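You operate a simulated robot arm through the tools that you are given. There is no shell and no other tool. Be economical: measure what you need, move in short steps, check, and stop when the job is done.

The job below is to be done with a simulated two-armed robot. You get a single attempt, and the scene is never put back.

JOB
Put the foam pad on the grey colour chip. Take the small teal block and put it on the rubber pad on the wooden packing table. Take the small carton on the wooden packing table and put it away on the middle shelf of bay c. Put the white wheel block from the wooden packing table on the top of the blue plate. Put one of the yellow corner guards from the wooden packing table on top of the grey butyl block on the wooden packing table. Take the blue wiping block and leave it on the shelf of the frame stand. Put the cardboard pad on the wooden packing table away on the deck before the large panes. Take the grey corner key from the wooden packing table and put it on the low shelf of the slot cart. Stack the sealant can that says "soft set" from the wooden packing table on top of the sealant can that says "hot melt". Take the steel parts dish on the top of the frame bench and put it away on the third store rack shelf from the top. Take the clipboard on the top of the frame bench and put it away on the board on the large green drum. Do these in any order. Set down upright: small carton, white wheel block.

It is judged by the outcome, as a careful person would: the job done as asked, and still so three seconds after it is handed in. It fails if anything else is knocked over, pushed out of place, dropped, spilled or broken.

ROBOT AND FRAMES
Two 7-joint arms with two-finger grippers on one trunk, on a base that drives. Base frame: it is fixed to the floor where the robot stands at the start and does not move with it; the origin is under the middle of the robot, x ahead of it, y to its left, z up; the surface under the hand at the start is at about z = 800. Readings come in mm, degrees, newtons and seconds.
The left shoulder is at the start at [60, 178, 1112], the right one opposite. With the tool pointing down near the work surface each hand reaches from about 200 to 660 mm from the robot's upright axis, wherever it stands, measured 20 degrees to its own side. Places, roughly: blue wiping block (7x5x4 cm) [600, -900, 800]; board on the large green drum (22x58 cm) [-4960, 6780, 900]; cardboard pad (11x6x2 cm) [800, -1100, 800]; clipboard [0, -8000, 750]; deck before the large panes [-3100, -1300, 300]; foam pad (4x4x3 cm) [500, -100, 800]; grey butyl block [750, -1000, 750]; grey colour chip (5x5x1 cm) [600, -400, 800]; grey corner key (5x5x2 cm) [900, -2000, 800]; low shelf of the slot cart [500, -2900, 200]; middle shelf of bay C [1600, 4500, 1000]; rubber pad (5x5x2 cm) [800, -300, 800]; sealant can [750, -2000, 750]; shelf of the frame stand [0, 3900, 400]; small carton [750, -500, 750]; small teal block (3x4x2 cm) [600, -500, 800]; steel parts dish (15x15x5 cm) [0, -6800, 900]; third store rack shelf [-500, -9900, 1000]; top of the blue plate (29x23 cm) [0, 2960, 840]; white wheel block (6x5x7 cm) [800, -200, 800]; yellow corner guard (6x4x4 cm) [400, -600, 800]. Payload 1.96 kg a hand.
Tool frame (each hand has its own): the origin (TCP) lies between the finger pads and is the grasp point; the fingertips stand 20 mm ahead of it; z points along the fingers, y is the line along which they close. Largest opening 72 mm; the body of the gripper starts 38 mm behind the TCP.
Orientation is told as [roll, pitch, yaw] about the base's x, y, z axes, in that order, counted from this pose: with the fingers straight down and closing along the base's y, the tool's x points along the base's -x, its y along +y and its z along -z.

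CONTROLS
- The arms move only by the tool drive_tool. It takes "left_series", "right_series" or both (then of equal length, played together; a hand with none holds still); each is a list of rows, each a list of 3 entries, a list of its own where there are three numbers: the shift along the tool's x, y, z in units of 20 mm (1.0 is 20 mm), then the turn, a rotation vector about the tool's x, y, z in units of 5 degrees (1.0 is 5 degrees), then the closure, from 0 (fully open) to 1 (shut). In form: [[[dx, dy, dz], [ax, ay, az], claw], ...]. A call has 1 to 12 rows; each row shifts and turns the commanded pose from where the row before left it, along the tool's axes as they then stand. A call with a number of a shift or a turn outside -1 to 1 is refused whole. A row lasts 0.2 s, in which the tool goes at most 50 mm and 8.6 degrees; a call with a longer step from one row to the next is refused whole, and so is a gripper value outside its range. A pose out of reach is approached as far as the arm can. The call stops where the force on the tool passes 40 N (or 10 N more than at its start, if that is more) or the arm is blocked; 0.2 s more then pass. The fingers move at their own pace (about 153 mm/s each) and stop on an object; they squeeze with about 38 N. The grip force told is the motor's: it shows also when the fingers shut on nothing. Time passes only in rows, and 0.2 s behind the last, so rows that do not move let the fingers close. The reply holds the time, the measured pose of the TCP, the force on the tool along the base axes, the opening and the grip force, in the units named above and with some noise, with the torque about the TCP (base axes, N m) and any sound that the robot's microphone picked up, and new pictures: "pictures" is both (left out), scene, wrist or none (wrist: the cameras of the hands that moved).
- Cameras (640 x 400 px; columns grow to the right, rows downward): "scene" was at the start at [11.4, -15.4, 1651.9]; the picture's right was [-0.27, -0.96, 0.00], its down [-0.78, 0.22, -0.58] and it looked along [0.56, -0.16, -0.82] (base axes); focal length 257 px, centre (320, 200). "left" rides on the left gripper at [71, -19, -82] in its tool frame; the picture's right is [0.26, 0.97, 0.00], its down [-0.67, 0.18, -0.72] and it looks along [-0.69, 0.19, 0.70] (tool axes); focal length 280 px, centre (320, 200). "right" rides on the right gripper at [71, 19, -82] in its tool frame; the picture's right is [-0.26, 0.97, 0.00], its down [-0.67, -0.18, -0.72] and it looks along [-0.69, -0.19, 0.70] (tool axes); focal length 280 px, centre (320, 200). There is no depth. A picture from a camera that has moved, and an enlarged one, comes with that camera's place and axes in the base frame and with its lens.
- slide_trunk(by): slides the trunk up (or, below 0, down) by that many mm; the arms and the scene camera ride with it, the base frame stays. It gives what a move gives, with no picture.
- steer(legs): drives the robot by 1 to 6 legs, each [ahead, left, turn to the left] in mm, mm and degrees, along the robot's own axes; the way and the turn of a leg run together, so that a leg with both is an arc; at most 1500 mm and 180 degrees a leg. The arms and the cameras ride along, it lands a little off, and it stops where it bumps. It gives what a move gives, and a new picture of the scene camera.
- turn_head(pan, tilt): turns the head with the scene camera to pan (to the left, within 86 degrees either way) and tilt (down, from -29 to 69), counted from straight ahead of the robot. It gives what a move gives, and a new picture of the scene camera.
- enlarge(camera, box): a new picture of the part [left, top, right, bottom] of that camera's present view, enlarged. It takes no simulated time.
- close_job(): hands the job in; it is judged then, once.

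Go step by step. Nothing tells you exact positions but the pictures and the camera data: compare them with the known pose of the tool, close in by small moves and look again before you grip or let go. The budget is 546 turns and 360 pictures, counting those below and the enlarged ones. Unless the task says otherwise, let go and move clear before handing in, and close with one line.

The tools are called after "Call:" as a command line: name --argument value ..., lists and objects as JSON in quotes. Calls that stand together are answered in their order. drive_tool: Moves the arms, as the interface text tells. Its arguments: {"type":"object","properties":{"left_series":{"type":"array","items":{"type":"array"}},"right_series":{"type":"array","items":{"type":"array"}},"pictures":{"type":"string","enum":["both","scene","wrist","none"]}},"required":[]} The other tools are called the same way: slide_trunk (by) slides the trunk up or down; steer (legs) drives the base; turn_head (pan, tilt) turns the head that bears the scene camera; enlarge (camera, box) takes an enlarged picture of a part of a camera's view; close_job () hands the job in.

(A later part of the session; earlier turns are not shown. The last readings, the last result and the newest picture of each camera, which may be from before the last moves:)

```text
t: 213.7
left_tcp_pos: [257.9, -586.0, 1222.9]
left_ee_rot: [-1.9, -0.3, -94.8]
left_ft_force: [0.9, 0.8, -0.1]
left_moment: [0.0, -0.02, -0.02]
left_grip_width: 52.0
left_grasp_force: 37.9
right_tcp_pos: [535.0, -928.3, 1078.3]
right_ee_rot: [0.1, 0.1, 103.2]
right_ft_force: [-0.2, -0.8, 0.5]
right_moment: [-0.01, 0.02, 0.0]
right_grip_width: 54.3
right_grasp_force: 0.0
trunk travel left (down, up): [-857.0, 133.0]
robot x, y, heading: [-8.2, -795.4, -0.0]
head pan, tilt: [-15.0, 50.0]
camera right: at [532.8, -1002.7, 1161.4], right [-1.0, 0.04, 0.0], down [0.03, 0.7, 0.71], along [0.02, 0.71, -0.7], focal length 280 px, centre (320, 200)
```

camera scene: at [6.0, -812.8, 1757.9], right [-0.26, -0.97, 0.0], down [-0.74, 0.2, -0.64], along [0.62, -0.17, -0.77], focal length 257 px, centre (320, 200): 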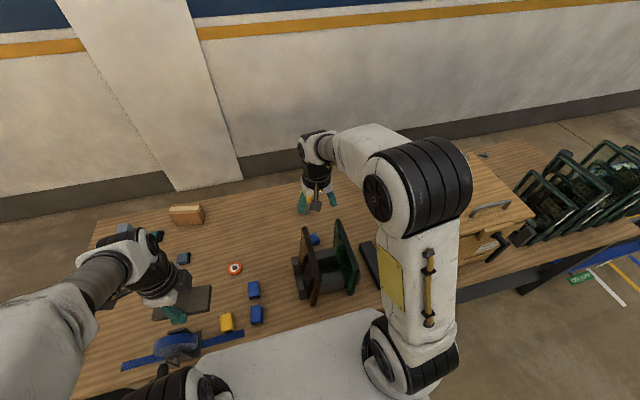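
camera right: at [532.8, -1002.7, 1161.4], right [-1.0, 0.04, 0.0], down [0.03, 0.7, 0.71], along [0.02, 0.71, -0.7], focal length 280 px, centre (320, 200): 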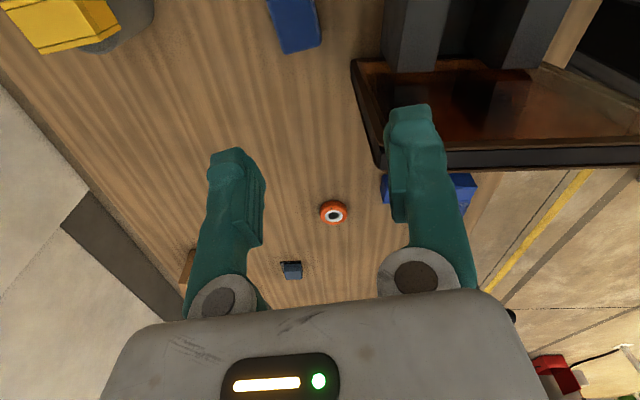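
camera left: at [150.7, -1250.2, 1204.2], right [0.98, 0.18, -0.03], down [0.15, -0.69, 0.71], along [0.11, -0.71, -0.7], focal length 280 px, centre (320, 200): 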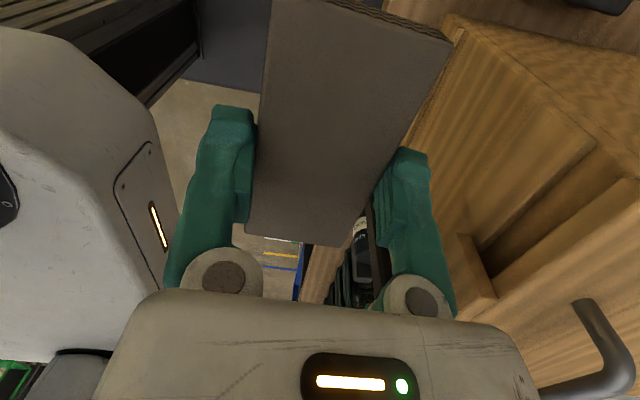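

Call:
drive_tool --right_series '[[[0.22, -0.6, 0.5], [0, 0, 0], 0.25], [[0.22, -0.6, 0.8], [0, 0, 0], 0.25], [[0, 0, 1], [0, 0, 0], 0.25], [[0, 0, 1], [0, 0, 0], 0.25], [[0, 0, 1], [0, 0, 0], 0.25], [[0, 0, 1], [0, 0, 0], 0.25], [[0, 0, 1], [0, 0, 0], 0.25], [[0, 0, 1], [0, 0, 0], 0.25], [[0, 0, 1], [0, 0, 0], 0.25], [[0, 0, 1], [0, 0, 0], 0.25], [[0, 0, 0.7], [0, 0, 0], 0.25]]' --pictures "wrist"

```text
t: 216.1
left_tcp_pos: [257.6, -586.0, 1223.0]
left_ee_rot: [-1.9, -0.3, -94.8]
left_ft_force: [0.0, 0.0, 0.0]
left_moment: [0.03, 0.0, 0.0]
left_grip_width: 51.7
left_grasp_force: 37.8
right_tcp_pos: [559.3, -933.5, 878.5]
right_ee_rot: [0.3, 0.2, 103.1]
right_ft_force: [-0.6, 0.2, 0.3]
right_moment: [0.01, 0.02, 0.03]
right_grip_width: 54.0
right_grasp_force: 0.0
trunk travel left (down, up): [-857.0, 133.0]
robot x, y, heading: [-13.8, -795.3, -0.2]
head pan, tilt: [-15.0, 50.0]
camera right: at [557.4, -1006.8, 961.2], right [-1.0, 0.04, 0.0], down [0.03, 0.7, 0.71], along [0.02, 0.71, -0.7], focal length 280 px, centre (320, 200)
```

right: 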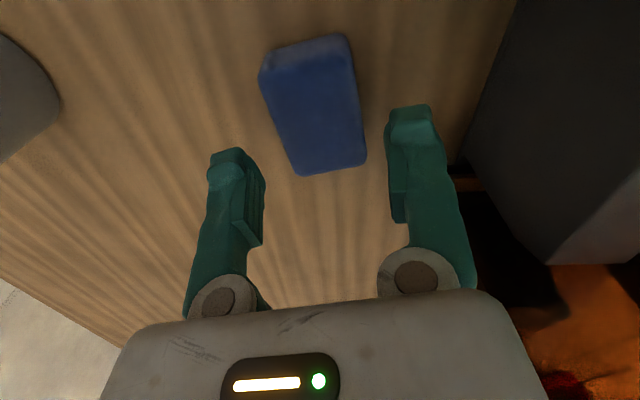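

Call:
drive_tool --right_series '[[[0, 0, 0.9], [0, 0, 0], 0.2], [[0, 0, 0.9], [0, 0, 0], 0.2], [[0, 0, 0.7], [0, 0, 0], 0.2], [[0, 0, 0], [0, 0, 0], 0.6], [[0, 0, 0], [0, 0, 0], 1], [[0, 0, -0.4], [0, 0, 0], 1], [[0, 0, -0.8], [0, 0, 0], 1]]' --pictures "wrist"

```text
t: 217.7
left_tcp_pos: [257.2, -586.4, 1221.6]
left_ee_rot: [-1.8, -0.3, -94.8]
left_ft_force: [-0.3, 0.3, -0.4]
left_moment: [-0.02, -0.01, -0.01]
left_grip_width: 51.9
left_grasp_force: 38.4
right_tcp_pos: [552.7, -933.1, 853.7]
right_ee_rot: [0.2, 0.1, 103.0]
right_ft_force: [0.8, 0.1, -1.0]
right_moment: [0.01, 0.01, -0.04]
right_grip_width: 43.5
right_grasp_force: 38.2
right hand out of reach, approached as far as the arm can: row 3
trunk travel left (down, up): [-857.0, 133.0]
robot x, y, heading: [-10.4, -797.8, -0.1]
head pan, tilt: [-15.0, 50.0]
camera right: at [551.4, -1006.2, 937.5], right [-1.0, 0.04, 0.0], down [0.03, 0.7, 0.71], along [0.02, 0.71, -0.7], focal length 280 px, centre (320, 200)
```

right: 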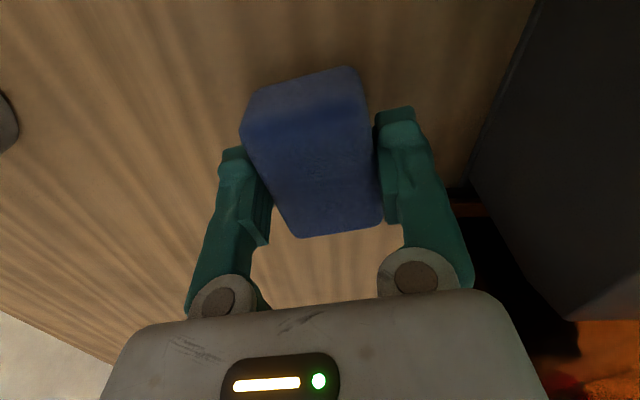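

Call:
drive_tool --right_series '[[[0, 0, -1], [0, 0, 0], 1], [[0, 0, -1], [0, 0, 0], 1], [[0, 0, -1], [0, 0, 0], 1], [[0, 0, -1], [0, 0, 0], 1], [[0, 0, -1], [0, 0, 0], 1], [[0, 0, -1], [0, 0, 0], 1], [[0, 0, -1], [0, 0, 0], 1], [[0, 0, -1], [0, 0, 0], 1], [[0, 0, -1], [0, 0, 0], 1], [[0, 0, -1], [0, 0, 0], 1], [[0, 0, -1], [0, 0, 0], 1], [[0, 0, -1], [0, 0, 0], 1]]' --pictures "none"

Call:
drive_tool --right_series '[[[-0.22, 0.95, 0], [0, 0, 0], 1], [[-0.22, 0.95, 0], [0, 0, 0], 1], [[-0.22, 0.95, 0], [0, 0, 0], 1], [[-0.22, 0.95, 0], [0, 0, 0], 1], [[-0.22, 0.95, 0], [0, 0, 0], 1], [[-0.22, 0.95, 0], [0, 0, 0], 1], [[-0.22, 0.95, 0], [0, 0, 0], 1], [[-0.22, 0.95, 0], [0, 0, 0], 1], [[-0.22, 0.95, 0], [0, 0, 0], 1]]' --pictures "scene"

```text
t: 220.3
left_tcp_pos: [256.5, -585.2, 1222.2]
left_ee_rot: [-1.8, -0.3, -94.7]
left_ft_force: [-0.8, 0.3, 0.7]
left_moment: [-0.02, -0.04, 0.01]
left_grip_width: 52.1
left_grasp_force: 38.3
right_tcp_pos: [555.0, -931.3, 1094.9]
right_ee_rot: [0.3, 0.1, 103.0]
right_ft_force: [0.1, 0.4, 0.3]
right_moment: [-0.03, -0.01, 0.0]
right_grip_width: 43.6
right_grasp_force: 37.2
trunk travel left (down, up): [-857.0, 133.0]
robot x, y, heading: [-10.5, -794.4, -0.2]
head pan, tilt: [-15.0, 50.0]
```

```text
t: 222.3
left_tcp_pos: [256.3, -585.1, 1221.6]
left_ee_rot: [-1.9, -0.3, -94.8]
left_ft_force: [0.1, 0.2, -0.3]
left_moment: [0.05, -0.01, -0.01]
left_grip_width: 52.4
left_grasp_force: 38.1
right_tcp_pos: [379.8, -932.6, 1095.2]
right_ee_rot: [0.2, 0.1, 103.0]
right_ft_force: [1.4, 0.5, -0.5]
right_moment: [-0.01, 0.0, 0.03]
right_grip_width: 43.7
right_grasp_force: 38.0
trunk travel left (down, up): [-857.0, 133.0]
robot x, y, heading: [-12.0, -794.0, -0.1]
head pan, tilt: [-15.0, 50.0]
camera scene: at [4.5, -812.9, 1757.9], right [-0.26, -0.97, 0.0], down [-0.74, 0.2, -0.64], along [0.62, -0.17, -0.77], focal length 257 px, centre (320, 200)
```

scene: 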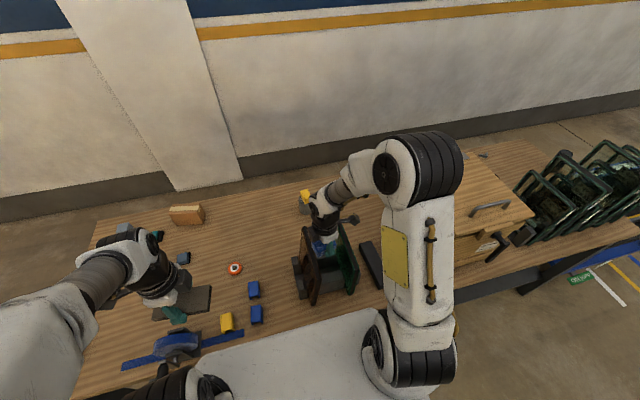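

Call:
steer --legs '[[-430, 0, 0], [0, 0, 90], [0, 0, 90]]'

Call:
turn_head --pan 0 --tilt 20

```text
t: 232.4
left_tcp_pos: [-707.7, -1004.5, 1222.5]
left_ee_rot: [-1.9, -0.3, 84.2]
left_ft_force: [0.0, -0.4, -0.1]
left_moment: [0.04, -0.01, 0.01]
left_grip_width: 52.1
left_grasp_force: 37.6
right_tcp_pos: [-823.7, -655.3, 1094.5]
right_ee_rot: [0.2, 0.0, -77.9]
right_ft_force: [-0.4, 0.0, 0.1]
right_moment: [-0.03, 0.0, 0.01]
right_grip_width: 43.4
right_grasp_force: 38.3
trunk travel left (down, up): [-857.0, 133.0]
robot x, y, heading: [-434.0, -797.3, 178.8]
head pan, tilt: [-15.0, 50.0]
camera scene: at [-447.4, -773.7, 1757.9], right [0.28, 0.96, 0.0], down [0.74, -0.21, -0.64], along [-0.62, 0.18, -0.77], focal length 257 px, centre (320, 200)
```

scene: 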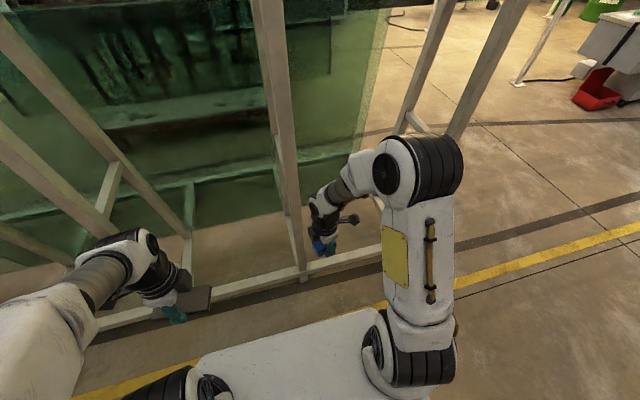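

```text
t: 233.4
left_tcp_pos: [-706.0, -1003.6, 1220.9]
left_ee_rot: [-1.9, -0.3, 84.2]
left_ft_force: [-0.1, 0.8, -0.5]
left_moment: [0.0, 0.0, -0.01]
left_grip_width: 51.9
left_grasp_force: 37.9
right_tcp_pos: [-823.4, -656.1, 1094.5]
right_ee_rot: [0.1, 0.1, -78.1]
right_ft_force: [-0.1, -1.1, -0.3]
right_moment: [0.01, 0.02, 0.0]
right_grip_width: 43.5
right_grasp_force: 38.2
trunk travel left (down, up): [-857.0, 133.0]
robot x, y, heading: [-435.0, -800.3, 178.9]
head pan, tilt: [0.0, 20.0]
camera scene: at [-466.5, -793.2, 1803.4], right [0.02, 1.0, 0.0], down [0.34, -0.01, -0.94], along [-0.94, 0.02, -0.34], focal length 257 px, centre (320, 200)
```

scene: 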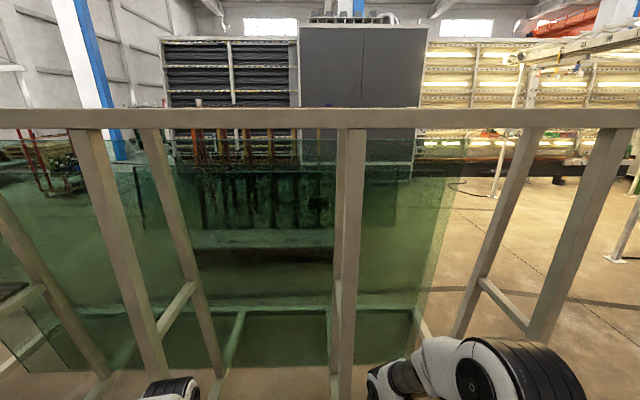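

Call:
steer --legs '[[0, -1450, 0], [1300, 0, 0]]'

Call:
turn_head --pan 45 --tilt 25

```text
t: 246.6
left_tcp_pos: [-1968.0, 452.5, 1222.1]
left_ee_rot: [-1.8, -0.3, 84.1]
left_ft_force: [0.1, 0.0, -0.8]
left_moment: [-0.01, -0.01, 0.01]
left_grip_width: 51.9
left_grasp_force: 38.5
right_tcp_pos: [-2083.4, 800.4, 1094.7]
right_ee_rot: [0.1, 0.2, -78.0]
right_ft_force: [0.6, 0.2, -0.7]
right_moment: [-0.01, 0.0, -0.01]
right_grip_width: 43.4
right_grasp_force: 37.7
trunk travel left (down, up): [-857.0, 133.0]
robot x, y, heading: [-1696.2, 660.4, 178.9]
head pan, tilt: [0.0, 20.0]
camera scene: at [-1726.8, 662.9, 1803.5], right [0.02, 1.0, 0.0], down [0.34, -0.01, -0.94], along [-0.94, 0.02, -0.34], focal length 257 px, centre (320, 200)
```

scene: 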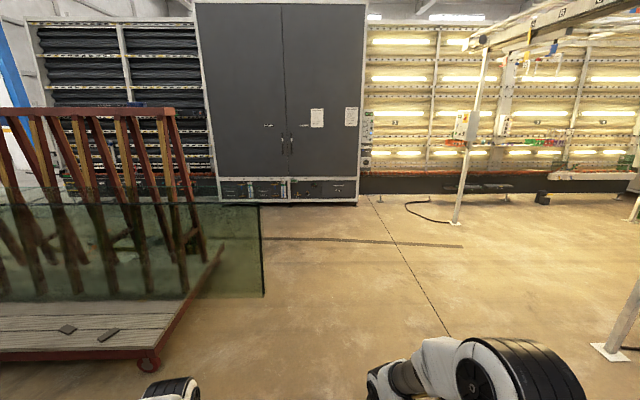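

```text
t: 247.7
left_tcp_pos: [-1967.2, 453.4, 1221.5]
left_ee_rot: [-2.0, -0.3, 84.3]
left_ft_force: [-0.2, 0.0, -0.6]
left_moment: [-0.01, 0.0, -0.06]
left_grip_width: 52.0
left_grasp_force: 37.8
right_tcp_pos: [-2083.7, 800.9, 1093.9]
right_ee_rot: [0.2, 0.1, -78.1]
right_ft_force: [-0.3, 0.5, 0.0]
right_moment: [0.01, 0.03, 0.01]
right_grip_width: 43.4
right_grasp_force: 37.7
trunk travel left (down, up): [-857.0, 133.0]
robot x, y, heading: [-1697.8, 656.6, 178.8]
head pan, tilt: [45.0, 25.0]
camera scene: at [-1700.6, 597.3, 1795.4], right [-0.69, 0.72, 0.0], down [0.31, 0.29, -0.91], along [-0.66, -0.63, -0.42], focal length 257 px, centre (320, 200)
```

scene: 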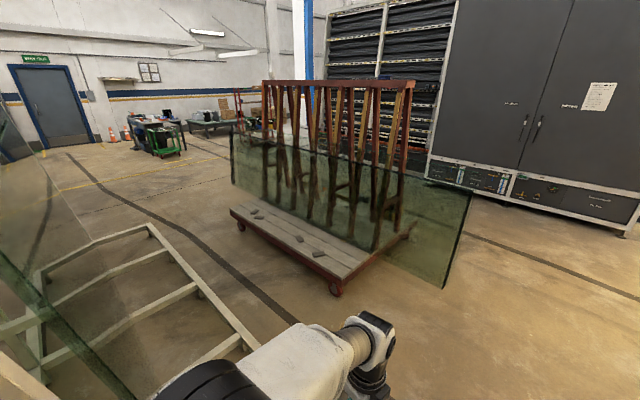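

Call:
steer --legs '[[983, 0, 1.2], [0, 1000, 0]]'

Call:
turn_head --pan 30 --tilt 45

```text
t: 257.6
left_tcp_pos: [-2953.6, -533.1, 1222.9]
left_ee_rot: [-2.0, -0.3, 84.8]
left_ft_force: [0.0, -0.5, -0.8]
left_moment: [0.01, 0.06, -0.02]
left_grip_width: 51.8
left_grasp_force: 38.7
right_tcp_pos: [-3073.4, -185.5, 1093.6]
right_ee_rot: [0.1, 0.1, -77.4]
right_ft_force: [0.0, -0.4, -0.8]
right_moment: [0.03, 0.02, 0.0]
right_grip_width: 43.4
right_grasp_force: 38.0
trunk travel left (down, up): [-857.0, 133.0]
robot x, y, heading: [-2682.6, -324.2, 179.4]
head pan, tilt: [45.0, 25.0]
camera scene: at [-2688.1, -384.4, 1795.4], right [-0.7, 0.71, 0.0], down [0.3, 0.3, -0.91], along [-0.65, -0.63, -0.42], focal length 257 px, centre (320, 200)
```

scene: 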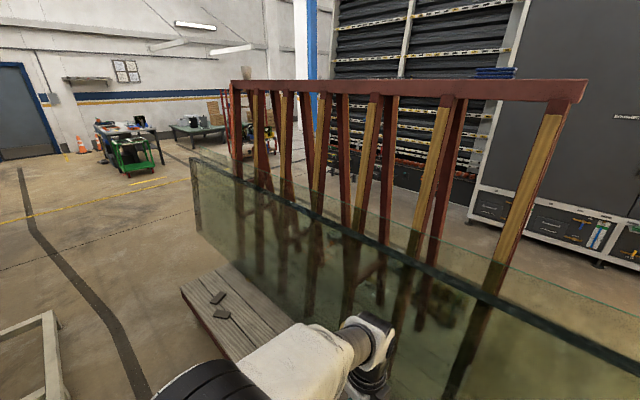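

```text
t: 258.4
left_tcp_pos: [-2953.2, -532.0, 1221.7]
left_ee_rot: [-1.8, -0.3, 84.8]
left_ft_force: [0.4, -0.6, -0.4]
left_moment: [0.0, 0.0, 0.0]
left_grip_width: 51.9
left_grasp_force: 37.9
right_tcp_pos: [-3073.1, -186.3, 1094.6]
right_ee_rot: [0.2, 0.2, -77.4]
right_ft_force: [-0.4, -0.5, -0.4]
right_moment: [0.01, 0.0, 0.02]
right_grip_width: 43.2
right_grasp_force: 37.8
trunk travel left (down, up): [-857.0, 133.0]
robot x, y, heading: [-2679.0, -325.1, 179.3]
head pan, tilt: [30.0, 45.0]
camera scene: at [-2693.1, -360.7, 1764.9], right [-0.49, 0.87, 0.0], down [0.62, 0.35, -0.71], along [-0.62, -0.35, -0.71], focal length 257 px, centre (320, 200)
```

scene: 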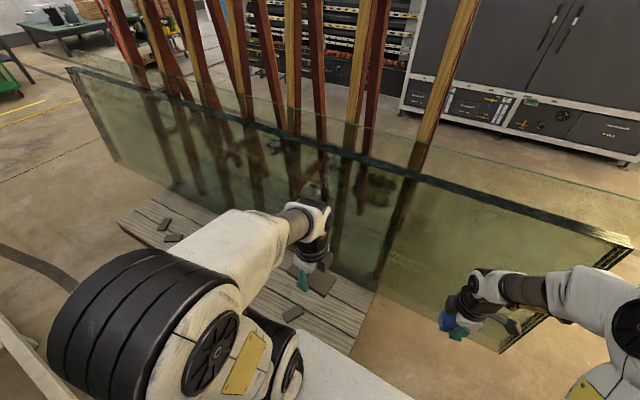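

Call:
steer --legs '[[0, 890, 0.6]]'

Call:
slide_trunk --by -500

```text
t: 263.1
left_tcp_pos: [-2952.2, -1423.0, 1221.2]
left_ee_rot: [-1.9, -0.3, 85.6]
left_ft_force: [-0.3, -0.1, 0.1]
left_moment: [-0.01, 0.0, -0.01]
left_grip_width: 52.0
left_grasp_force: 38.1
right_tcp_pos: [-3078.0, -1078.2, 1093.4]
right_ee_rot: [0.2, 0.0, -76.6]
right_ft_force: [0.1, 0.4, 0.2]
right_moment: [-0.02, 0.0, -0.03]
right_grip_width: 43.5
right_grasp_force: 38.2
trunk travel left (down, up): [-857.0, 133.0]
robot x, y, heading: [-2688.2, -1209.1, -179.8]
head pan, tilt: [30.0, 45.0]
camera scene: at [-2694.9, -1246.9, 1764.8], right [-0.5, 0.86, 0.0], down [0.61, 0.36, -0.71], along [-0.61, -0.36, -0.71], focal length 257 px, centre (320, 200)
```

scene: 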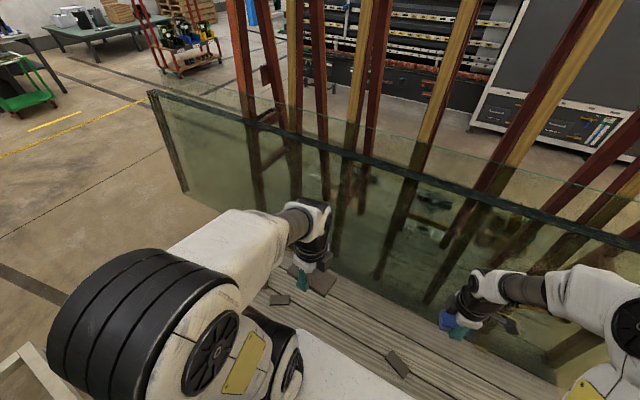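

```text
refused: -500 is not a number from -400 to 400
```

Call:
slide_trunk --by -400

Call:
slide_trunk --by -200

Call:
drive_tool --left_series '[[[-0.05, 0.95, 0.6], [0.38, 0, 0], 0.8], [[-0.05, 0.95, 0.8], [0, 0, 0], 0.8], [[-0.05, 0.95, 0.8], [0, 0, 0], 0.8], [[-0.05, 0.95, 0.8], [0, 0, 0], 0.8], [[-0.05, 0.95, 0.8], [0, 0, 0], 0.8], [[-0.05, 0.95, 0.8], [0, 0, 0], 0.8], [[-0.05, 0.95, 0.8], [0, 0, 0], 0.8], [[-0.05, 0.95, 0.8], [0, 0, 0], 0.8], [[-0.05, 0.95, 0.8], [0, 0, 0], 0.8], [[-0.05, 0.95, 0.8], [0, 0, 0], 0.8], [[-0.05, 0.95, 0.8], [0, 0, 0], 0.8], [[-0.05, 0.95, 0.8], [0, 0, 0], 0.8]]' --pictures "both"

```text
t: 266.9
left_tcp_pos: [-2952.5, -1423.8, 821.4]
left_ee_rot: [-1.9, -0.3, 85.6]
left_ft_force: [-0.3, -0.2, -0.4]
left_moment: [0.0, -0.01, 0.01]
left_grip_width: 51.9
left_grasp_force: 38.2
right_tcp_pos: [-3077.8, -1078.0, 693.9]
right_ee_rot: [0.3, 0.1, -76.5]
right_ft_force: [-0.7, 0.6, -0.1]
right_moment: [-0.02, -0.01, -0.02]
right_grip_width: 43.4
right_grasp_force: 38.2
trunk travel left (down, up): [-457.0, 533.0]
robot x, y, heading: [-2684.5, -1212.2, -179.8]
head pan, tilt: [30.0, 45.0]
```

```text
t: 269.1
left_tcp_pos: [-2953.2, -1424.0, 621.5]
left_ee_rot: [-1.9, -0.4, 85.7]
left_ft_force: [0.4, 0.1, 0.2]
left_moment: [-0.01, 0.02, -0.01]
left_grip_width: 52.1
left_grasp_force: 37.8
right_tcp_pos: [-3078.3, -1079.0, 493.4]
right_ee_rot: [0.2, 0.1, -76.6]
right_ft_force: [0.2, 0.5, -0.2]
right_moment: [0.01, -0.02, -0.01]
right_grip_width: 43.5
right_grasp_force: 38.0
trunk travel left (down, up): [-257.0, 733.0]
robot x, y, heading: [-2684.7, -1210.3, -179.6]
head pan, tilt: [30.0, 45.0]
```

```text
t: 271.7
left_tcp_pos: [-3166.3, -1394.6, 418.8]
left_ee_rot: [-3.9, -0.3, 85.6]
left_ft_force: [0.4, -0.1, 0.0]
left_moment: [0.02, -0.01, 0.01]
left_grip_width: 52.1
left_grasp_force: 38.1
right_tcp_pos: [-3077.9, -1077.6, 494.8]
right_ee_rot: [0.2, 0.1, -76.6]
right_ft_force: [-0.1, 0.4, -0.7]
right_moment: [0.02, 0.0, 0.0]
right_grip_width: 43.6
right_grasp_force: 38.1
trunk travel left (down, up): [-257.0, 733.0]
robot x, y, heading: [-2681.9, -1209.7, -180.0]
head pan, tilt: [30.0, 45.0]
camera scene: at [-2695.0, -1247.5, 1164.8], right [-0.5, 0.86, 0.0], down [0.61, 0.36, -0.71], along [-0.61, -0.36, -0.71], focal length 257 px, centre (320, 200)
camera left: at [-3157.6, -1468.1, 502.7], right [-0.98, -0.19, -0.06], down [-0.18, 0.69, 0.7], along [-0.09, 0.7, -0.71], focal length 280 px, centre (320, 200)
```

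scene: 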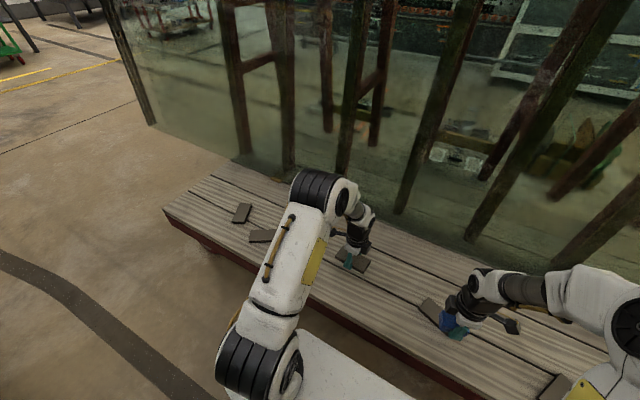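
left: 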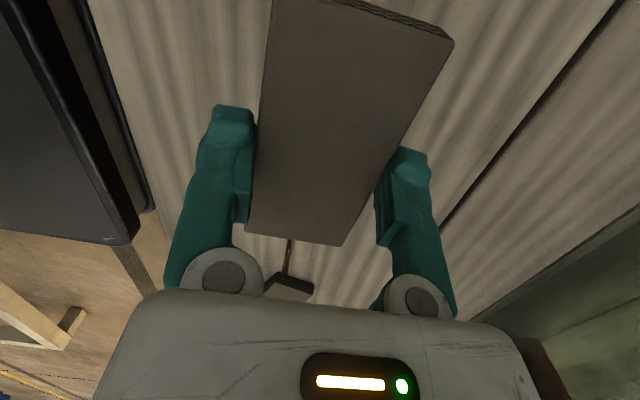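

Call:
drive_tool --left_series '[[[0, 0, 0.9], [-0.78, 0, 0], 0.8], [[0, 0, 0.9], [0, 0, 0], 0.8], [[0, 0, 0.9], [0, 0, 0], 0.8], [[0, 0, 0.5], [0, 0, 0], 0.8], [[0, 0, 0.3], [0, 0, 0], 0.8], [[0, 0, 0.3], [0, 0, 0], 0.8]]' --pictures "wrist"

```text
t: 273.1
left_tcp_pos: [-3165.3, -1394.4, 344.4]
left_ee_rot: [0.3, -0.2, 85.6]
left_ft_force: [2.5, -0.1, 14.9]
left_moment: [-0.41, -0.22, 0.02]
left_grip_width: 52.0
left_grasp_force: 38.6
right_tcp_pos: [-3077.8, -1079.2, 494.0]
right_ee_rot: [0.1, 0.1, -76.6]
right_ft_force: [0.1, 0.7, -1.0]
right_moment: [0.0, 0.02, 0.03]
right_grip_width: 43.7
right_grasp_force: 38.0
trunk travel left (down, up): [-257.0, 733.0]
robot x, y, heading: [-2684.6, -1212.1, -179.4]
head pan, tilt: [30.0, 45.0]
camera left: at [-3150.1, -1467.5, 426.4], right [-0.98, -0.19, 0.0], down [-0.13, 0.68, 0.72], along [-0.14, 0.71, -0.7], focal length 280 px, centre (320, 200)
```

left: 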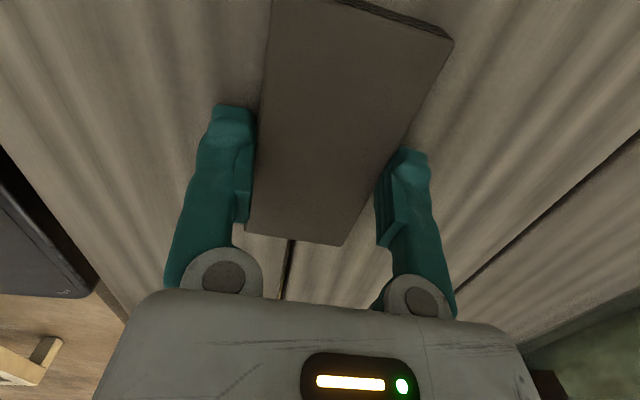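

Call:
drive_tool --left_series '[[[0, 0, -0.05], [0, 0, 0], 0.8], [[0, 0, 0], [0, 0, 0], 0.3], [[0, 0, 0], [0, 0, 0], 0], [[0, 0, -0.5], [0, 0, 0], 0], [[0, 0, -1], [0, 0, 0], 0], [[0, 0, -1], [0, 0, 0], 0], [[0, 0, -1], [0, 0, 0], 0], [[0, 0, -1], [0, 0, 0], 0], [[0, 0, -1], [0, 0, 0], 0], [[0, -0.9, -1], [0, 0, 0], 0], [[0, -0.9, -1], [0, 0, 0], 0]]' --pictures "wrist"

```text
t: 275.5
left_tcp_pos: [-3129.5, -1397.1, 495.0]
left_ee_rot: [0.1, -0.3, 85.6]
left_ft_force: [-0.5, 0.3, 0.3]
left_moment: [-0.03, -0.03, -0.02]
left_grip_width: 71.7
left_grasp_force: 0.1
right_tcp_pos: [-3078.4, -1077.2, 494.1]
right_ee_rot: [0.2, 0.1, -76.6]
right_ft_force: [0.5, -0.5, -0.4]
right_moment: [-0.02, 0.03, 0.0]
right_grip_width: 43.5
right_grasp_force: 37.7
trunk travel left (down, up): [-257.0, 733.0]
robot x, y, heading: [-2686.0, -1214.2, -179.6]
head pan, tilt: [30.0, 45.0]
camera left: at [-3114.0, -1470.7, 576.9], right [-0.98, -0.19, 0.0], down [-0.13, 0.68, 0.72], along [-0.14, 0.71, -0.69], focal length 280 px, centre (320, 200)
```

left: 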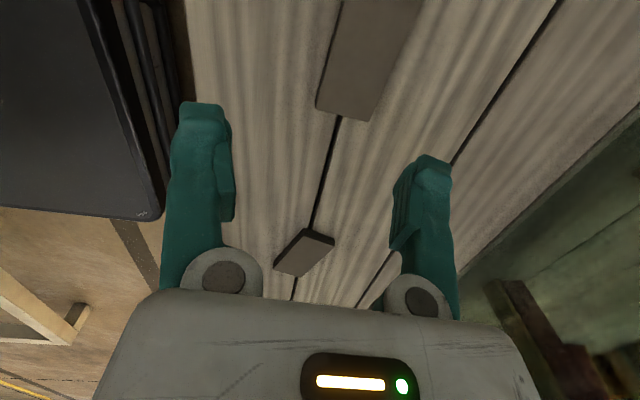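

Call:
slide_trunk --by 400

Call:
steer --legs '[[0, -1500, 0], [0, -500, 0], [0, 0, -90], [0, -1300, 0], [700, 0, 0]]'

Call:
turn_head --pan -30 --tilt 20

```text
t: 279.3
left_tcp_pos: [-3128.7, -1396.3, 896.7]
left_ee_rot: [0.2, -0.3, 85.6]
left_ft_force: [0.4, -0.2, -0.6]
left_moment: [0.0, -0.01, -0.02]
left_grip_width: 72.3
left_grasp_force: 0.1
right_tcp_pos: [-3078.7, -1079.5, 894.4]
right_ee_rot: [0.2, 0.1, -76.7]
right_ft_force: [-0.2, -0.2, 0.0]
right_moment: [0.0, -0.02, 0.02]
right_grip_width: 43.5
right_grasp_force: 38.5
trunk travel left (down, up): [-657.0, 333.0]
robot x, y, heading: [-2685.6, -1209.2, -179.8]
head pan, tilt: [30.0, 45.0]
```

```text
t: 302.8
left_tcp_pos: [-1599.0, 1966.7, 895.5]
left_ee_rot: [0.1, -0.2, -4.0]
left_ft_force: [-0.4, 0.6, -0.3]
left_moment: [0.01, 0.03, 0.0]
left_grip_width: 72.0
left_grasp_force: 0.1
right_tcp_pos: [-1278.2, 1918.5, 894.7]
right_ee_rot: [0.2, 0.1, -166.3]
right_ft_force: [-0.7, -0.3, -1.3]
right_moment: [-0.05, 0.01, 0.0]
right_grip_width: 43.5
right_grasp_force: 38.0
trunk travel left (down, up): [-657.0, 333.0]
robot x, y, heading: [-1409.6, 1530.7, 90.3]
head pan, tilt: [30.0, 45.0]
camera scene: at [-1448.9, 1541.1, 1564.8], right [0.86, 0.51, 0.0], down [0.36, -0.61, -0.71], along [-0.36, 0.61, -0.71], focal length 257 px, centre (320, 200)
```

scene: 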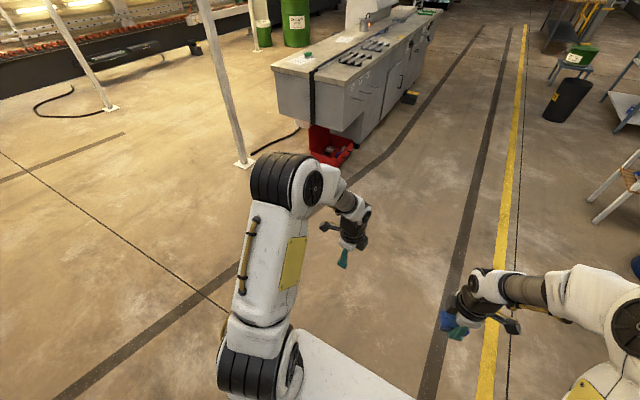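

```text
t: 304.1
left_tcp_pos: [-1598.5, 1967.9, 895.8]
left_ee_rot: [0.1, -0.3, -4.0]
left_ft_force: [0.4, -0.2, 0.1]
left_moment: [0.01, -0.07, -0.04]
left_grip_width: 71.7
left_grasp_force: 0.0
right_tcp_pos: [-1278.9, 1918.4, 893.7]
right_ee_rot: [0.2, 0.1, -166.3]
right_ft_force: [-0.6, -0.4, -0.6]
right_moment: [0.03, 0.01, -0.01]
right_grip_width: 43.6
right_grasp_force: 37.8
trunk travel left (down, up): [-657.0, 333.0]
robot x, y, heading: [-1412.3, 1526.7, 90.4]
head pan, tilt: [-30.0, 20.0]
camera scene: at [-1361.8, 1551.8, 1603.5], right [0.87, -0.49, 0.0], down [-0.17, -0.3, -0.94], along [0.46, 0.82, -0.34], focal length 257 px, centre (320, 200)
```

scene: 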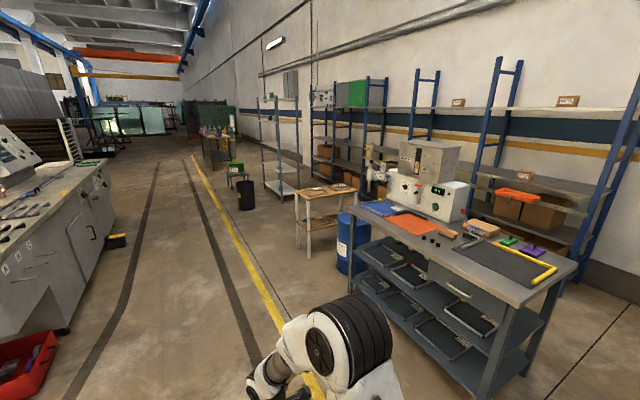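

Call:
steer --legs '[[1500, 0, 0], [800, 0, 0], [0, 0, -90]]'

Call:
turn_head --pan 0 --tilt 35

```text
t: 319.2
left_tcp_pos: [-975.5, 4021.6, 894.6]
left_ee_rot: [0.0, -0.2, -93.3]
left_ft_force: [-0.1, -0.3, -0.1]
left_moment: [0.01, -0.01, -0.01]
left_grip_width: 71.8
left_grasp_force: 0.1
right_tcp_pos: [-1020.7, 3699.6, 894.5]
right_ee_rot: [0.1, 0.0, 104.5]
right_ft_force: [-0.1, 0.2, -0.9]
right_moment: [-0.04, -0.01, -0.01]
right_grip_width: 43.5
right_grasp_force: 38.3
trunk travel left (down, up): [-657.0, 333.0]
robot x, y, heading: [-1414.3, 3823.9, 1.2]
head pan, tilt: [-30.0, 20.0]
camera scene: at [-1391.4, 3784.9, 1603.5], right [-0.48, -0.88, 0.0], down [-0.3, 0.16, -0.94], along [0.82, -0.45, -0.34], focal length 257 px, centre (320, 200)
```

scene: 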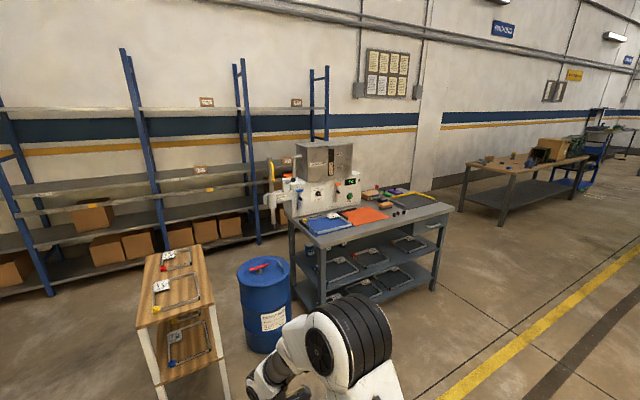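

```text
t: 320.1
left_tcp_pos: [-975.2, 4020.1, 895.0]
left_ee_rot: [0.1, -0.3, -93.4]
left_ft_force: [1.5, -0.2, -1.2]
left_moment: [0.05, -0.02, 0.02]
left_grip_width: 71.9
left_grasp_force: 0.0
right_tcp_pos: [-1020.7, 3699.7, 894.6]
right_ee_rot: [0.2, 0.0, 104.5]
right_ft_force: [0.8, 0.4, -0.1]
right_moment: [0.03, 0.03, -0.01]
right_grip_width: 43.5
right_grasp_force: 38.2
trunk travel left (down, up): [-657.0, 333.0]
robot x, y, heading: [-1412.6, 3827.8, 1.2]
head pan, tilt: [0.0, 35.0]
camera scene: at [-1384.9, 3831.6, 1579.7], right [0.02, -1.0, 0.0], down [-0.57, -0.01, -0.82], along [0.82, 0.02, -0.57], focal length 257 px, centre (320, 200)
```

scene: 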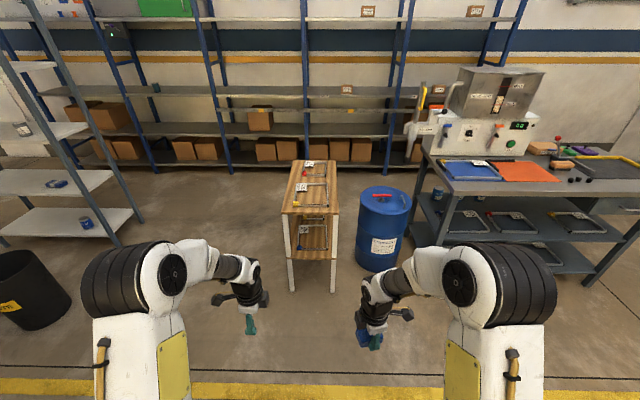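

Call:
enlarge --camera "scene" --box '[260, 150, 420, 300]'

```text
2.67 times, centred on (340, 225) of scene
camera zoom: at [-1384.9, 3831.6, 1579.7], right [0.02, -1.0, 0.0], down [-0.57, -0.01, -0.82], along [0.82, 0.02, -0.57], focal length 686 px, centre (267, 133)
```

zoom: 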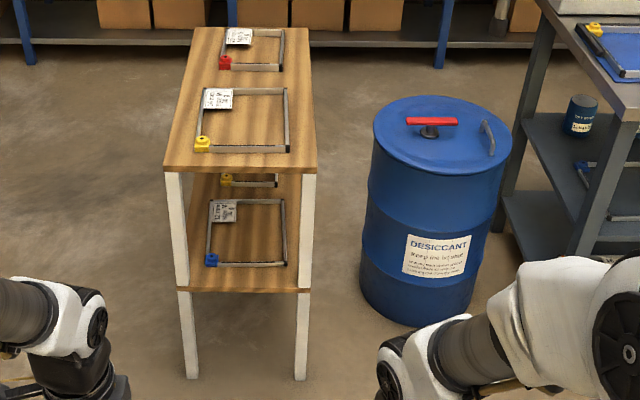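

Call:
drive_tool --right_series '[[[0, 0, 0], [0, 0, 1], 1], [[0, 0, 0], [0, 0, 1], 1], [[0, 0, 0], [0, 0, 1], 1], [[0, 0, 0], [0, 0, 1], 1], [[0, 0, 0], [0, 0, 1], 1], [[0, 0, 0], [0, 0, 1], 1], [[0, 0, 0], [0, 0, 1], 1], [[0, 0, 0], [0, 0, 1], 1], [[0, 0, 0], [0, 0, 1], 1], [[0, 0, 0], [0, 0, 1], 1], [[0, 0, 0], [0, 0, 1], 1], [[0, 0, 0], [0, 0, 1], 1]]' --left_series '[[[0, 0, 0], [0, 0, -1], 0], [[0, 0, 0], [0, 0, -1], 0], [[0, 0, 0], [0, 0, -1], 0], [[0, 0, 0], [0, 0, -1], 0], [[0, 0, 0], [0, 0, -1], 0], [[0, 0, 0], [0, 0, -1], 0], [[0, 0, 0], [0, 0, -1], 0], [[0, 0, 0], [0, 0, -1], 0], [[0, 0, 0], [0, 0, -1], 0], [[0, 0, 0], [0, 0, -1], 0], [[0, 0, 0], [0, 0, -1], 0], [[0, 0, 0], [0, 0, -1], 0]]' --pictures "none"

Call:
drive_tool --right_series '[[[0, 0, 0], [0, 0, 1], 1], [[0, 0, 0], [0, 0, 1], 1], [[0, 0, 0], [0, 0, 1], 1], [[0, 0, 0], [0, 0, 1], 1], [[0, 0, 0], [0, 0, 1], 1], [[0, 0, 0], [0, 0, 1], 1], [[0, 0, 0], [0, 0, 1], 1], [[0, 0, 0], [0, 0, 1], 1], [[0, 0, 0], [0, 0, 0.7], 1]]' --left_series '[[[0, 0, 0], [0, 0, -1], 0], [[0, 0, 0], [0, 0, -1], 0], [[0, 0, 0], [0, 0, -1], 0], [[0, 0, 0], [0, 0, -1], 0], [[0, 0, 0], [0, 0, -1], 0], [[0, 0, 0], [0, 0, -1], 0], [[0, 0, 0], [0, 0, -0.9], 0], [[0, 0, 0], [0, 0, 0], 0], [[0, 0, 0], [0, 0, 0], 0]]' --pictures "none"

Call:
steer --legs '[[400, 0, -1.2]]'

Call:
slide_trunk --by -400

Call:
slide_trunk --by -230

```text
t: 322.7
left_tcp_pos: [-975.2, 4020.2, 896.0]
left_ee_rot: [0.0, -0.3, -33.3]
left_ft_force: [0.2, -1.2, -0.2]
left_moment: [-0.02, -0.01, -0.04]
left_grip_width: 71.8
left_grasp_force: 0.1
right_tcp_pos: [-1019.6, 3699.3, 895.3]
right_ee_rot: [0.0, 0.2, 44.2]
right_ft_force: [-0.5, 0.3, -1.0]
right_moment: [0.03, -0.01, -0.02]
right_grip_width: 43.4
right_grasp_force: 37.8
trunk travel left (down, up): [-657.0, 333.0]
robot x, y, heading: [-1417.8, 3826.4, 1.3]
head pan, tilt: [0.0, 35.0]
```

```text
t: 324.7
left_tcp_pos: [-974.5, 4019.7, 896.2]
left_ee_rot: [-0.3, -0.1, 1.1]
left_ft_force: [-0.1, 0.3, 0.1]
left_moment: [-0.02, 0.01, -0.03]
left_grip_width: 72.2
left_grasp_force: 0.1
right_tcp_pos: [-1020.6, 3701.0, 894.1]
right_ee_rot: [-0.3, 0.1, 0.8]
right_ft_force: [-0.2, -0.7, -0.4]
right_moment: [0.0, -0.01, 0.0]
right_grip_width: 43.6
right_grasp_force: 38.1
trunk travel left (down, up): [-657.0, 333.0]
robot x, y, heading: [-1413.5, 3827.3, 1.3]
head pan, tilt: [0.0, 35.0]
```

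```text
t: 327.2
left_tcp_pos: [-573.6, 4012.8, 894.8]
left_ee_rot: [-0.3, -0.1, -0.3]
left_ft_force: [0.8, 0.7, 0.7]
left_moment: [0.02, 0.02, -0.01]
left_grip_width: 71.9
left_grasp_force: 0.0
right_tcp_pos: [-628.6, 3694.0, 894.0]
right_ee_rot: [-0.2, 0.2, -0.5]
right_ft_force: [-0.1, -0.4, -0.6]
right_moment: [-0.05, 0.02, 0.02]
right_grip_width: 43.3
right_grasp_force: 37.5
trunk travel left (down, up): [-657.0, 333.0]
robot x, y, heading: [-1020.9, 3829.5, -0.2]
head pan, tilt: [0.0, 35.0]
camera scene: at [-989.0, 3834.4, 1579.6], right [0.0, -1.0, 0.0], down [-0.57, 0.0, -0.82], along [0.82, 0.0, -0.57], focal length 257 px, centre (320, 200)
```

scene: 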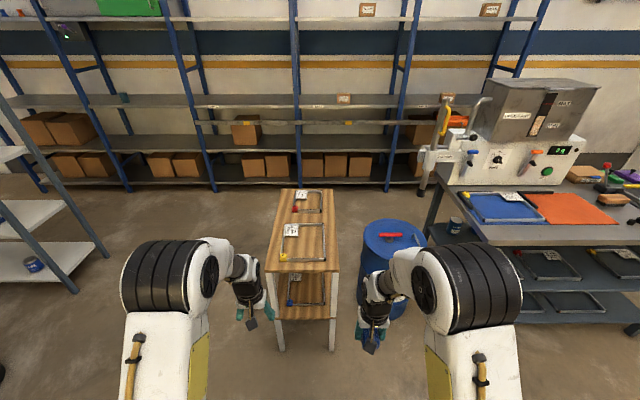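

```text
t: 331.0
left_tcp_pos: [-574.1, 4012.5, 496.6]
left_ee_rot: [-0.3, -0.1, -0.3]
left_ft_force: [0.6, -0.4, 0.2]
left_moment: [0.05, 0.0, -0.01]
left_grip_width: 72.0
left_grasp_force: 0.1
right_tcp_pos: [-628.4, 3694.3, 493.9]
right_ee_rot: [-0.2, 0.3, -0.4]
right_ft_force: [0.2, 0.8, -1.5]
right_moment: [0.0, -0.02, -0.02]
right_grip_width: 43.7
right_grasp_force: 38.0
trunk travel left (down, up): [-257.0, 733.0]
robot x, y, heading: [-1015.9, 3830.1, 0.0]
head pan, tilt: [0.0, 35.0]
```

```text
t: 333.4
left_tcp_pos: [-574.8, 4012.5, 264.8]
left_ee_rot: [-0.3, -0.1, -0.3]
left_ft_force: [0.3, 0.5, 0.4]
left_moment: [-0.02, 0.02, 0.03]
left_grip_width: 72.0
left_grasp_force: 0.0
right_tcp_pos: [-628.8, 3693.8, 263.2]
right_ee_rot: [-0.2, 0.2, -0.5]
right_ft_force: [0.1, -0.1, -0.2]
right_moment: [-0.01, 0.03, -0.01]
right_grip_width: 44.0
right_grasp_force: 38.1
trunk travel left (down, up): [-27.0, 963.0]
robot x, y, heading: [-1018.3, 3830.3, -0.4]
head pan, tilt: [0.0, 35.0]
```

Call:
drive_tool --right_series '[[[0, 0, 1], [0, 0, 0], 1], [[0, 0, 1], [0, 0, 0], 1], [[0, 0, 1], [0, 0, 0], 1], [[0, 0, 1], [0, 0, 0], 1], [[0, 0, 1], [0, 0, 0], 1], [[0, 0, 1], [0, 0, 0], 1], [[0, 0, 1], [0, 0, 0], 1], [[0, 0, 1], [0, 0, 0], 1], [[0, 0, 1], [0, 0, 0], 1], [[0, 0, 1], [0, 0, 0], 1], [[0, 0, 0.8], [0, 0, 0], 1], [[0, 0, 0.3], [0, 0, 0], 1]]' --pictures "wrist"

```text
t: 336.0
left_tcp_pos: [-575.9, 4014.0, 265.3]
left_ee_rot: [-0.3, -0.1, -0.3]
left_ft_force: [0.5, -0.5, -0.7]
left_moment: [-0.01, 0.03, 0.0]
left_grip_width: 72.2
left_grasp_force: 0.1
right_tcp_pos: [-629.6, 3692.7, 41.3]
right_ee_rot: [-0.2, 0.3, -0.5]
right_ft_force: [0.0, 0.8, -1.2]
right_moment: [0.0, 0.01, 0.03]
right_grip_width: 43.8
right_grasp_force: 37.6
trunk travel left (down, up): [-27.0, 963.0]
robot x, y, heading: [-1017.1, 3830.9, -0.4]
head pan, tilt: [0.0, 35.0]
camera right: at [-700.2, 3712.3, 124.2], right [0.27, 0.96, 0.0], down [0.67, -0.19, 0.71], along [0.69, -0.2, -0.7], focal length 280 px, centre (320, 200)
```

right: 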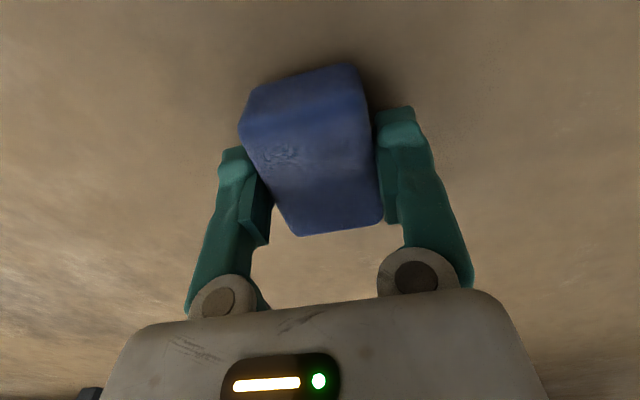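

Lower to floor contact, release, back up and tilt by 40° for the regrip.

Call:
drive_tool --right_series '[[[0, 0, 0.3], [0, 0, 0], 1], [[0, 0, 0.2], [0, 0, 0], 1], [[0, 0, 0.1], [0, 0, 0], 1], [[0, 0, 0], [0, 0, 0], 0.4], [[0, 0, 0], [0, 0, 0], 0], [[0, 0, -0.5], [0, 0, 0], 0], [[0, 0, -1], [0, 0, 0], 0], [[0, 0, -1], [0, 0, 0], 0], [[0, 0, -1], [0, 0, 0], 0]]' --pictures "wrist"

```text
t: 338.0
left_tcp_pos: [-575.3, 4013.4, 265.1]
left_ee_rot: [-0.3, -0.1, -0.4]
left_ft_force: [0.1, -1.4, 0.1]
left_moment: [0.04, -0.01, 0.0]
left_grip_width: 72.1
left_grasp_force: 0.1
right_tcp_pos: [-630.0, 3692.9, 101.0]
right_ee_rot: [-0.2, 0.2, -0.5]
right_ft_force: [-0.2, 0.7, 0.5]
right_moment: [-0.01, -0.03, 0.02]
right_grip_width: 71.9
right_grasp_force: 0.0
trunk travel left (down, up): [-27.0, 963.0]
robot x, y, heading: [-1018.3, 3829.5, -0.2]
head pan, tilt: [0.0, 35.0]
camera right: at [-700.1, 3713.6, 183.8], right [0.27, 0.96, 0.0], down [0.68, -0.19, 0.71], along [0.69, -0.2, -0.7], focal length 280 px, centre (320, 200)
```

right: 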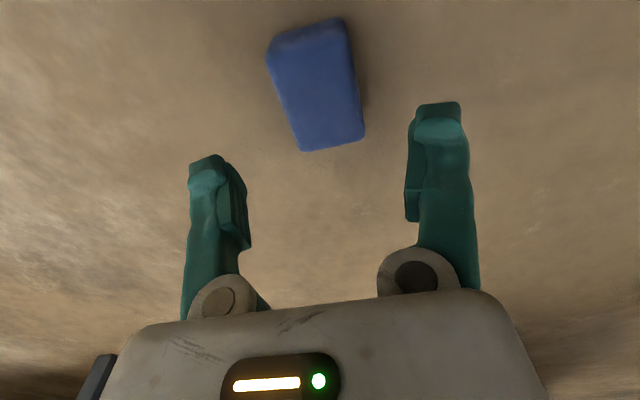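

Call:
drive_tool --right_series '[[[0, 0, 0], [0, -1, 0], 0], [[0, 0, 0], [0, -1, 0], 0], [[0, 0, 0], [0, -1, 0], 0], [[0, 0, 0], [0, -1, 0], 0], [[0, 0, 0], [0, -1, 0], 0], [[0, 0, 0], [0, -1, 0], 0], [[0, 0, 0], [0, -1, 0], 0], [[0, 0, 0], [0, -1, 0], 0], [[0.63, 0.05, 0.67], [0, 0, 0], 0], [[0.63, 0, 0.67], [0, 0, 0], 0], [[0.63, 0, 0.67], [0, 0, 0], 0]]' --pictures "wrist"

```text
t: 340.4
left_tcp_pos: [-575.4, 4014.1, 265.0]
left_ee_rot: [-0.3, -0.2, -0.3]
left_ft_force: [-0.3, 0.0, 0.0]
left_moment: [0.02, 0.02, -0.01]
left_grip_width: 72.0
left_grasp_force: 0.0
right_tcp_pos: [-632.5, 3696.2, 43.4]
right_ee_rot: [-0.2, -39.8, -0.4]
right_ft_force: [-0.6, -0.3, 0.4]
right_moment: [0.04, 0.0, -0.02]
right_grip_width: 72.0
right_grasp_force: 0.0
trunk travel left (down, up): [-27.0, 963.0]
robot x, y, heading: [-1018.3, 3830.4, -0.0]
head pan, tilt: [0.0, 35.0]
camera right: at [-738.4, 3715.1, 62.7], right [0.21, 0.96, 0.17], down [0.06, -0.18, 0.98], along [0.98, -0.2, -0.09], focal length 280 px, centre (320, 200)
```

right: 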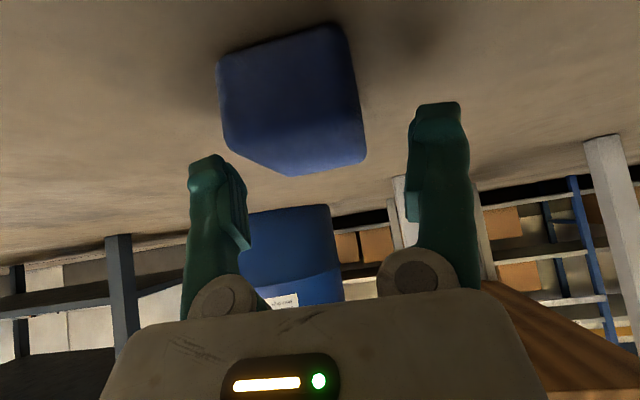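

Call:
drive_tool --right_series '[[[0.25, -0.2, 0.3], [0, 0, 0], 0], [[0.27, 0, 0.3], [0, 0, 0], 0], [[0, 0, 0], [0, 0, 0], 0.4], [[0, 0, 0], [0, 0, 0], 1], [[0, 0, 0], [0, 0, 0], 1], [[-0.64, 0, -0.77], [0, 0, 0], 1], [[-0.64, 0, -0.77], [0, 0, 0], 1]]' --pictures "wrist"

```text
t: 342.0
left_tcp_pos: [-574.8, 4012.3, 265.2]
left_ee_rot: [-0.3, -0.1, -0.3]
left_ft_force: [0.4, -0.2, -0.1]
left_moment: [0.01, 0.02, -0.02]
left_grip_width: 72.2
left_grasp_force: 0.0
right_tcp_pos: [-633.0, 3689.4, 68.2]
right_ee_rot: [-0.2, -39.6, -0.4]
right_ft_force: [-1.3, 0.6, 0.2]
right_moment: [-0.02, -0.02, 0.03]
right_grip_width: 43.8
right_grasp_force: 38.2
trunk travel left (down, up): [-27.0, 963.0]
robot x, y, heading: [-1020.5, 3827.6, -0.1]
head pan, tilt: [0.0, 35.0]
camera right: at [-740.1, 3709.0, 87.5], right [0.21, 0.96, 0.17], down [0.06, -0.18, 0.98], along [0.98, -0.2, -0.09], focal length 280 px, centre (320, 200)
```

right: 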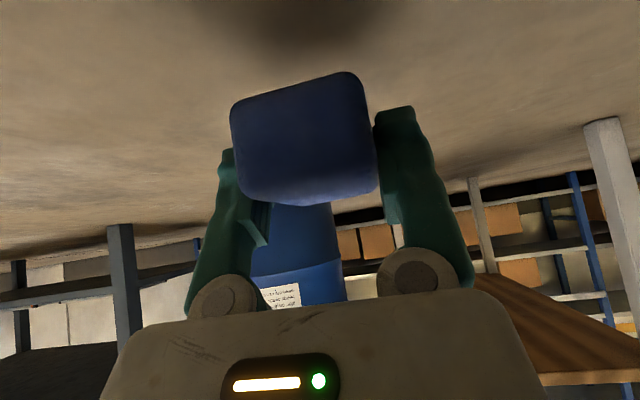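

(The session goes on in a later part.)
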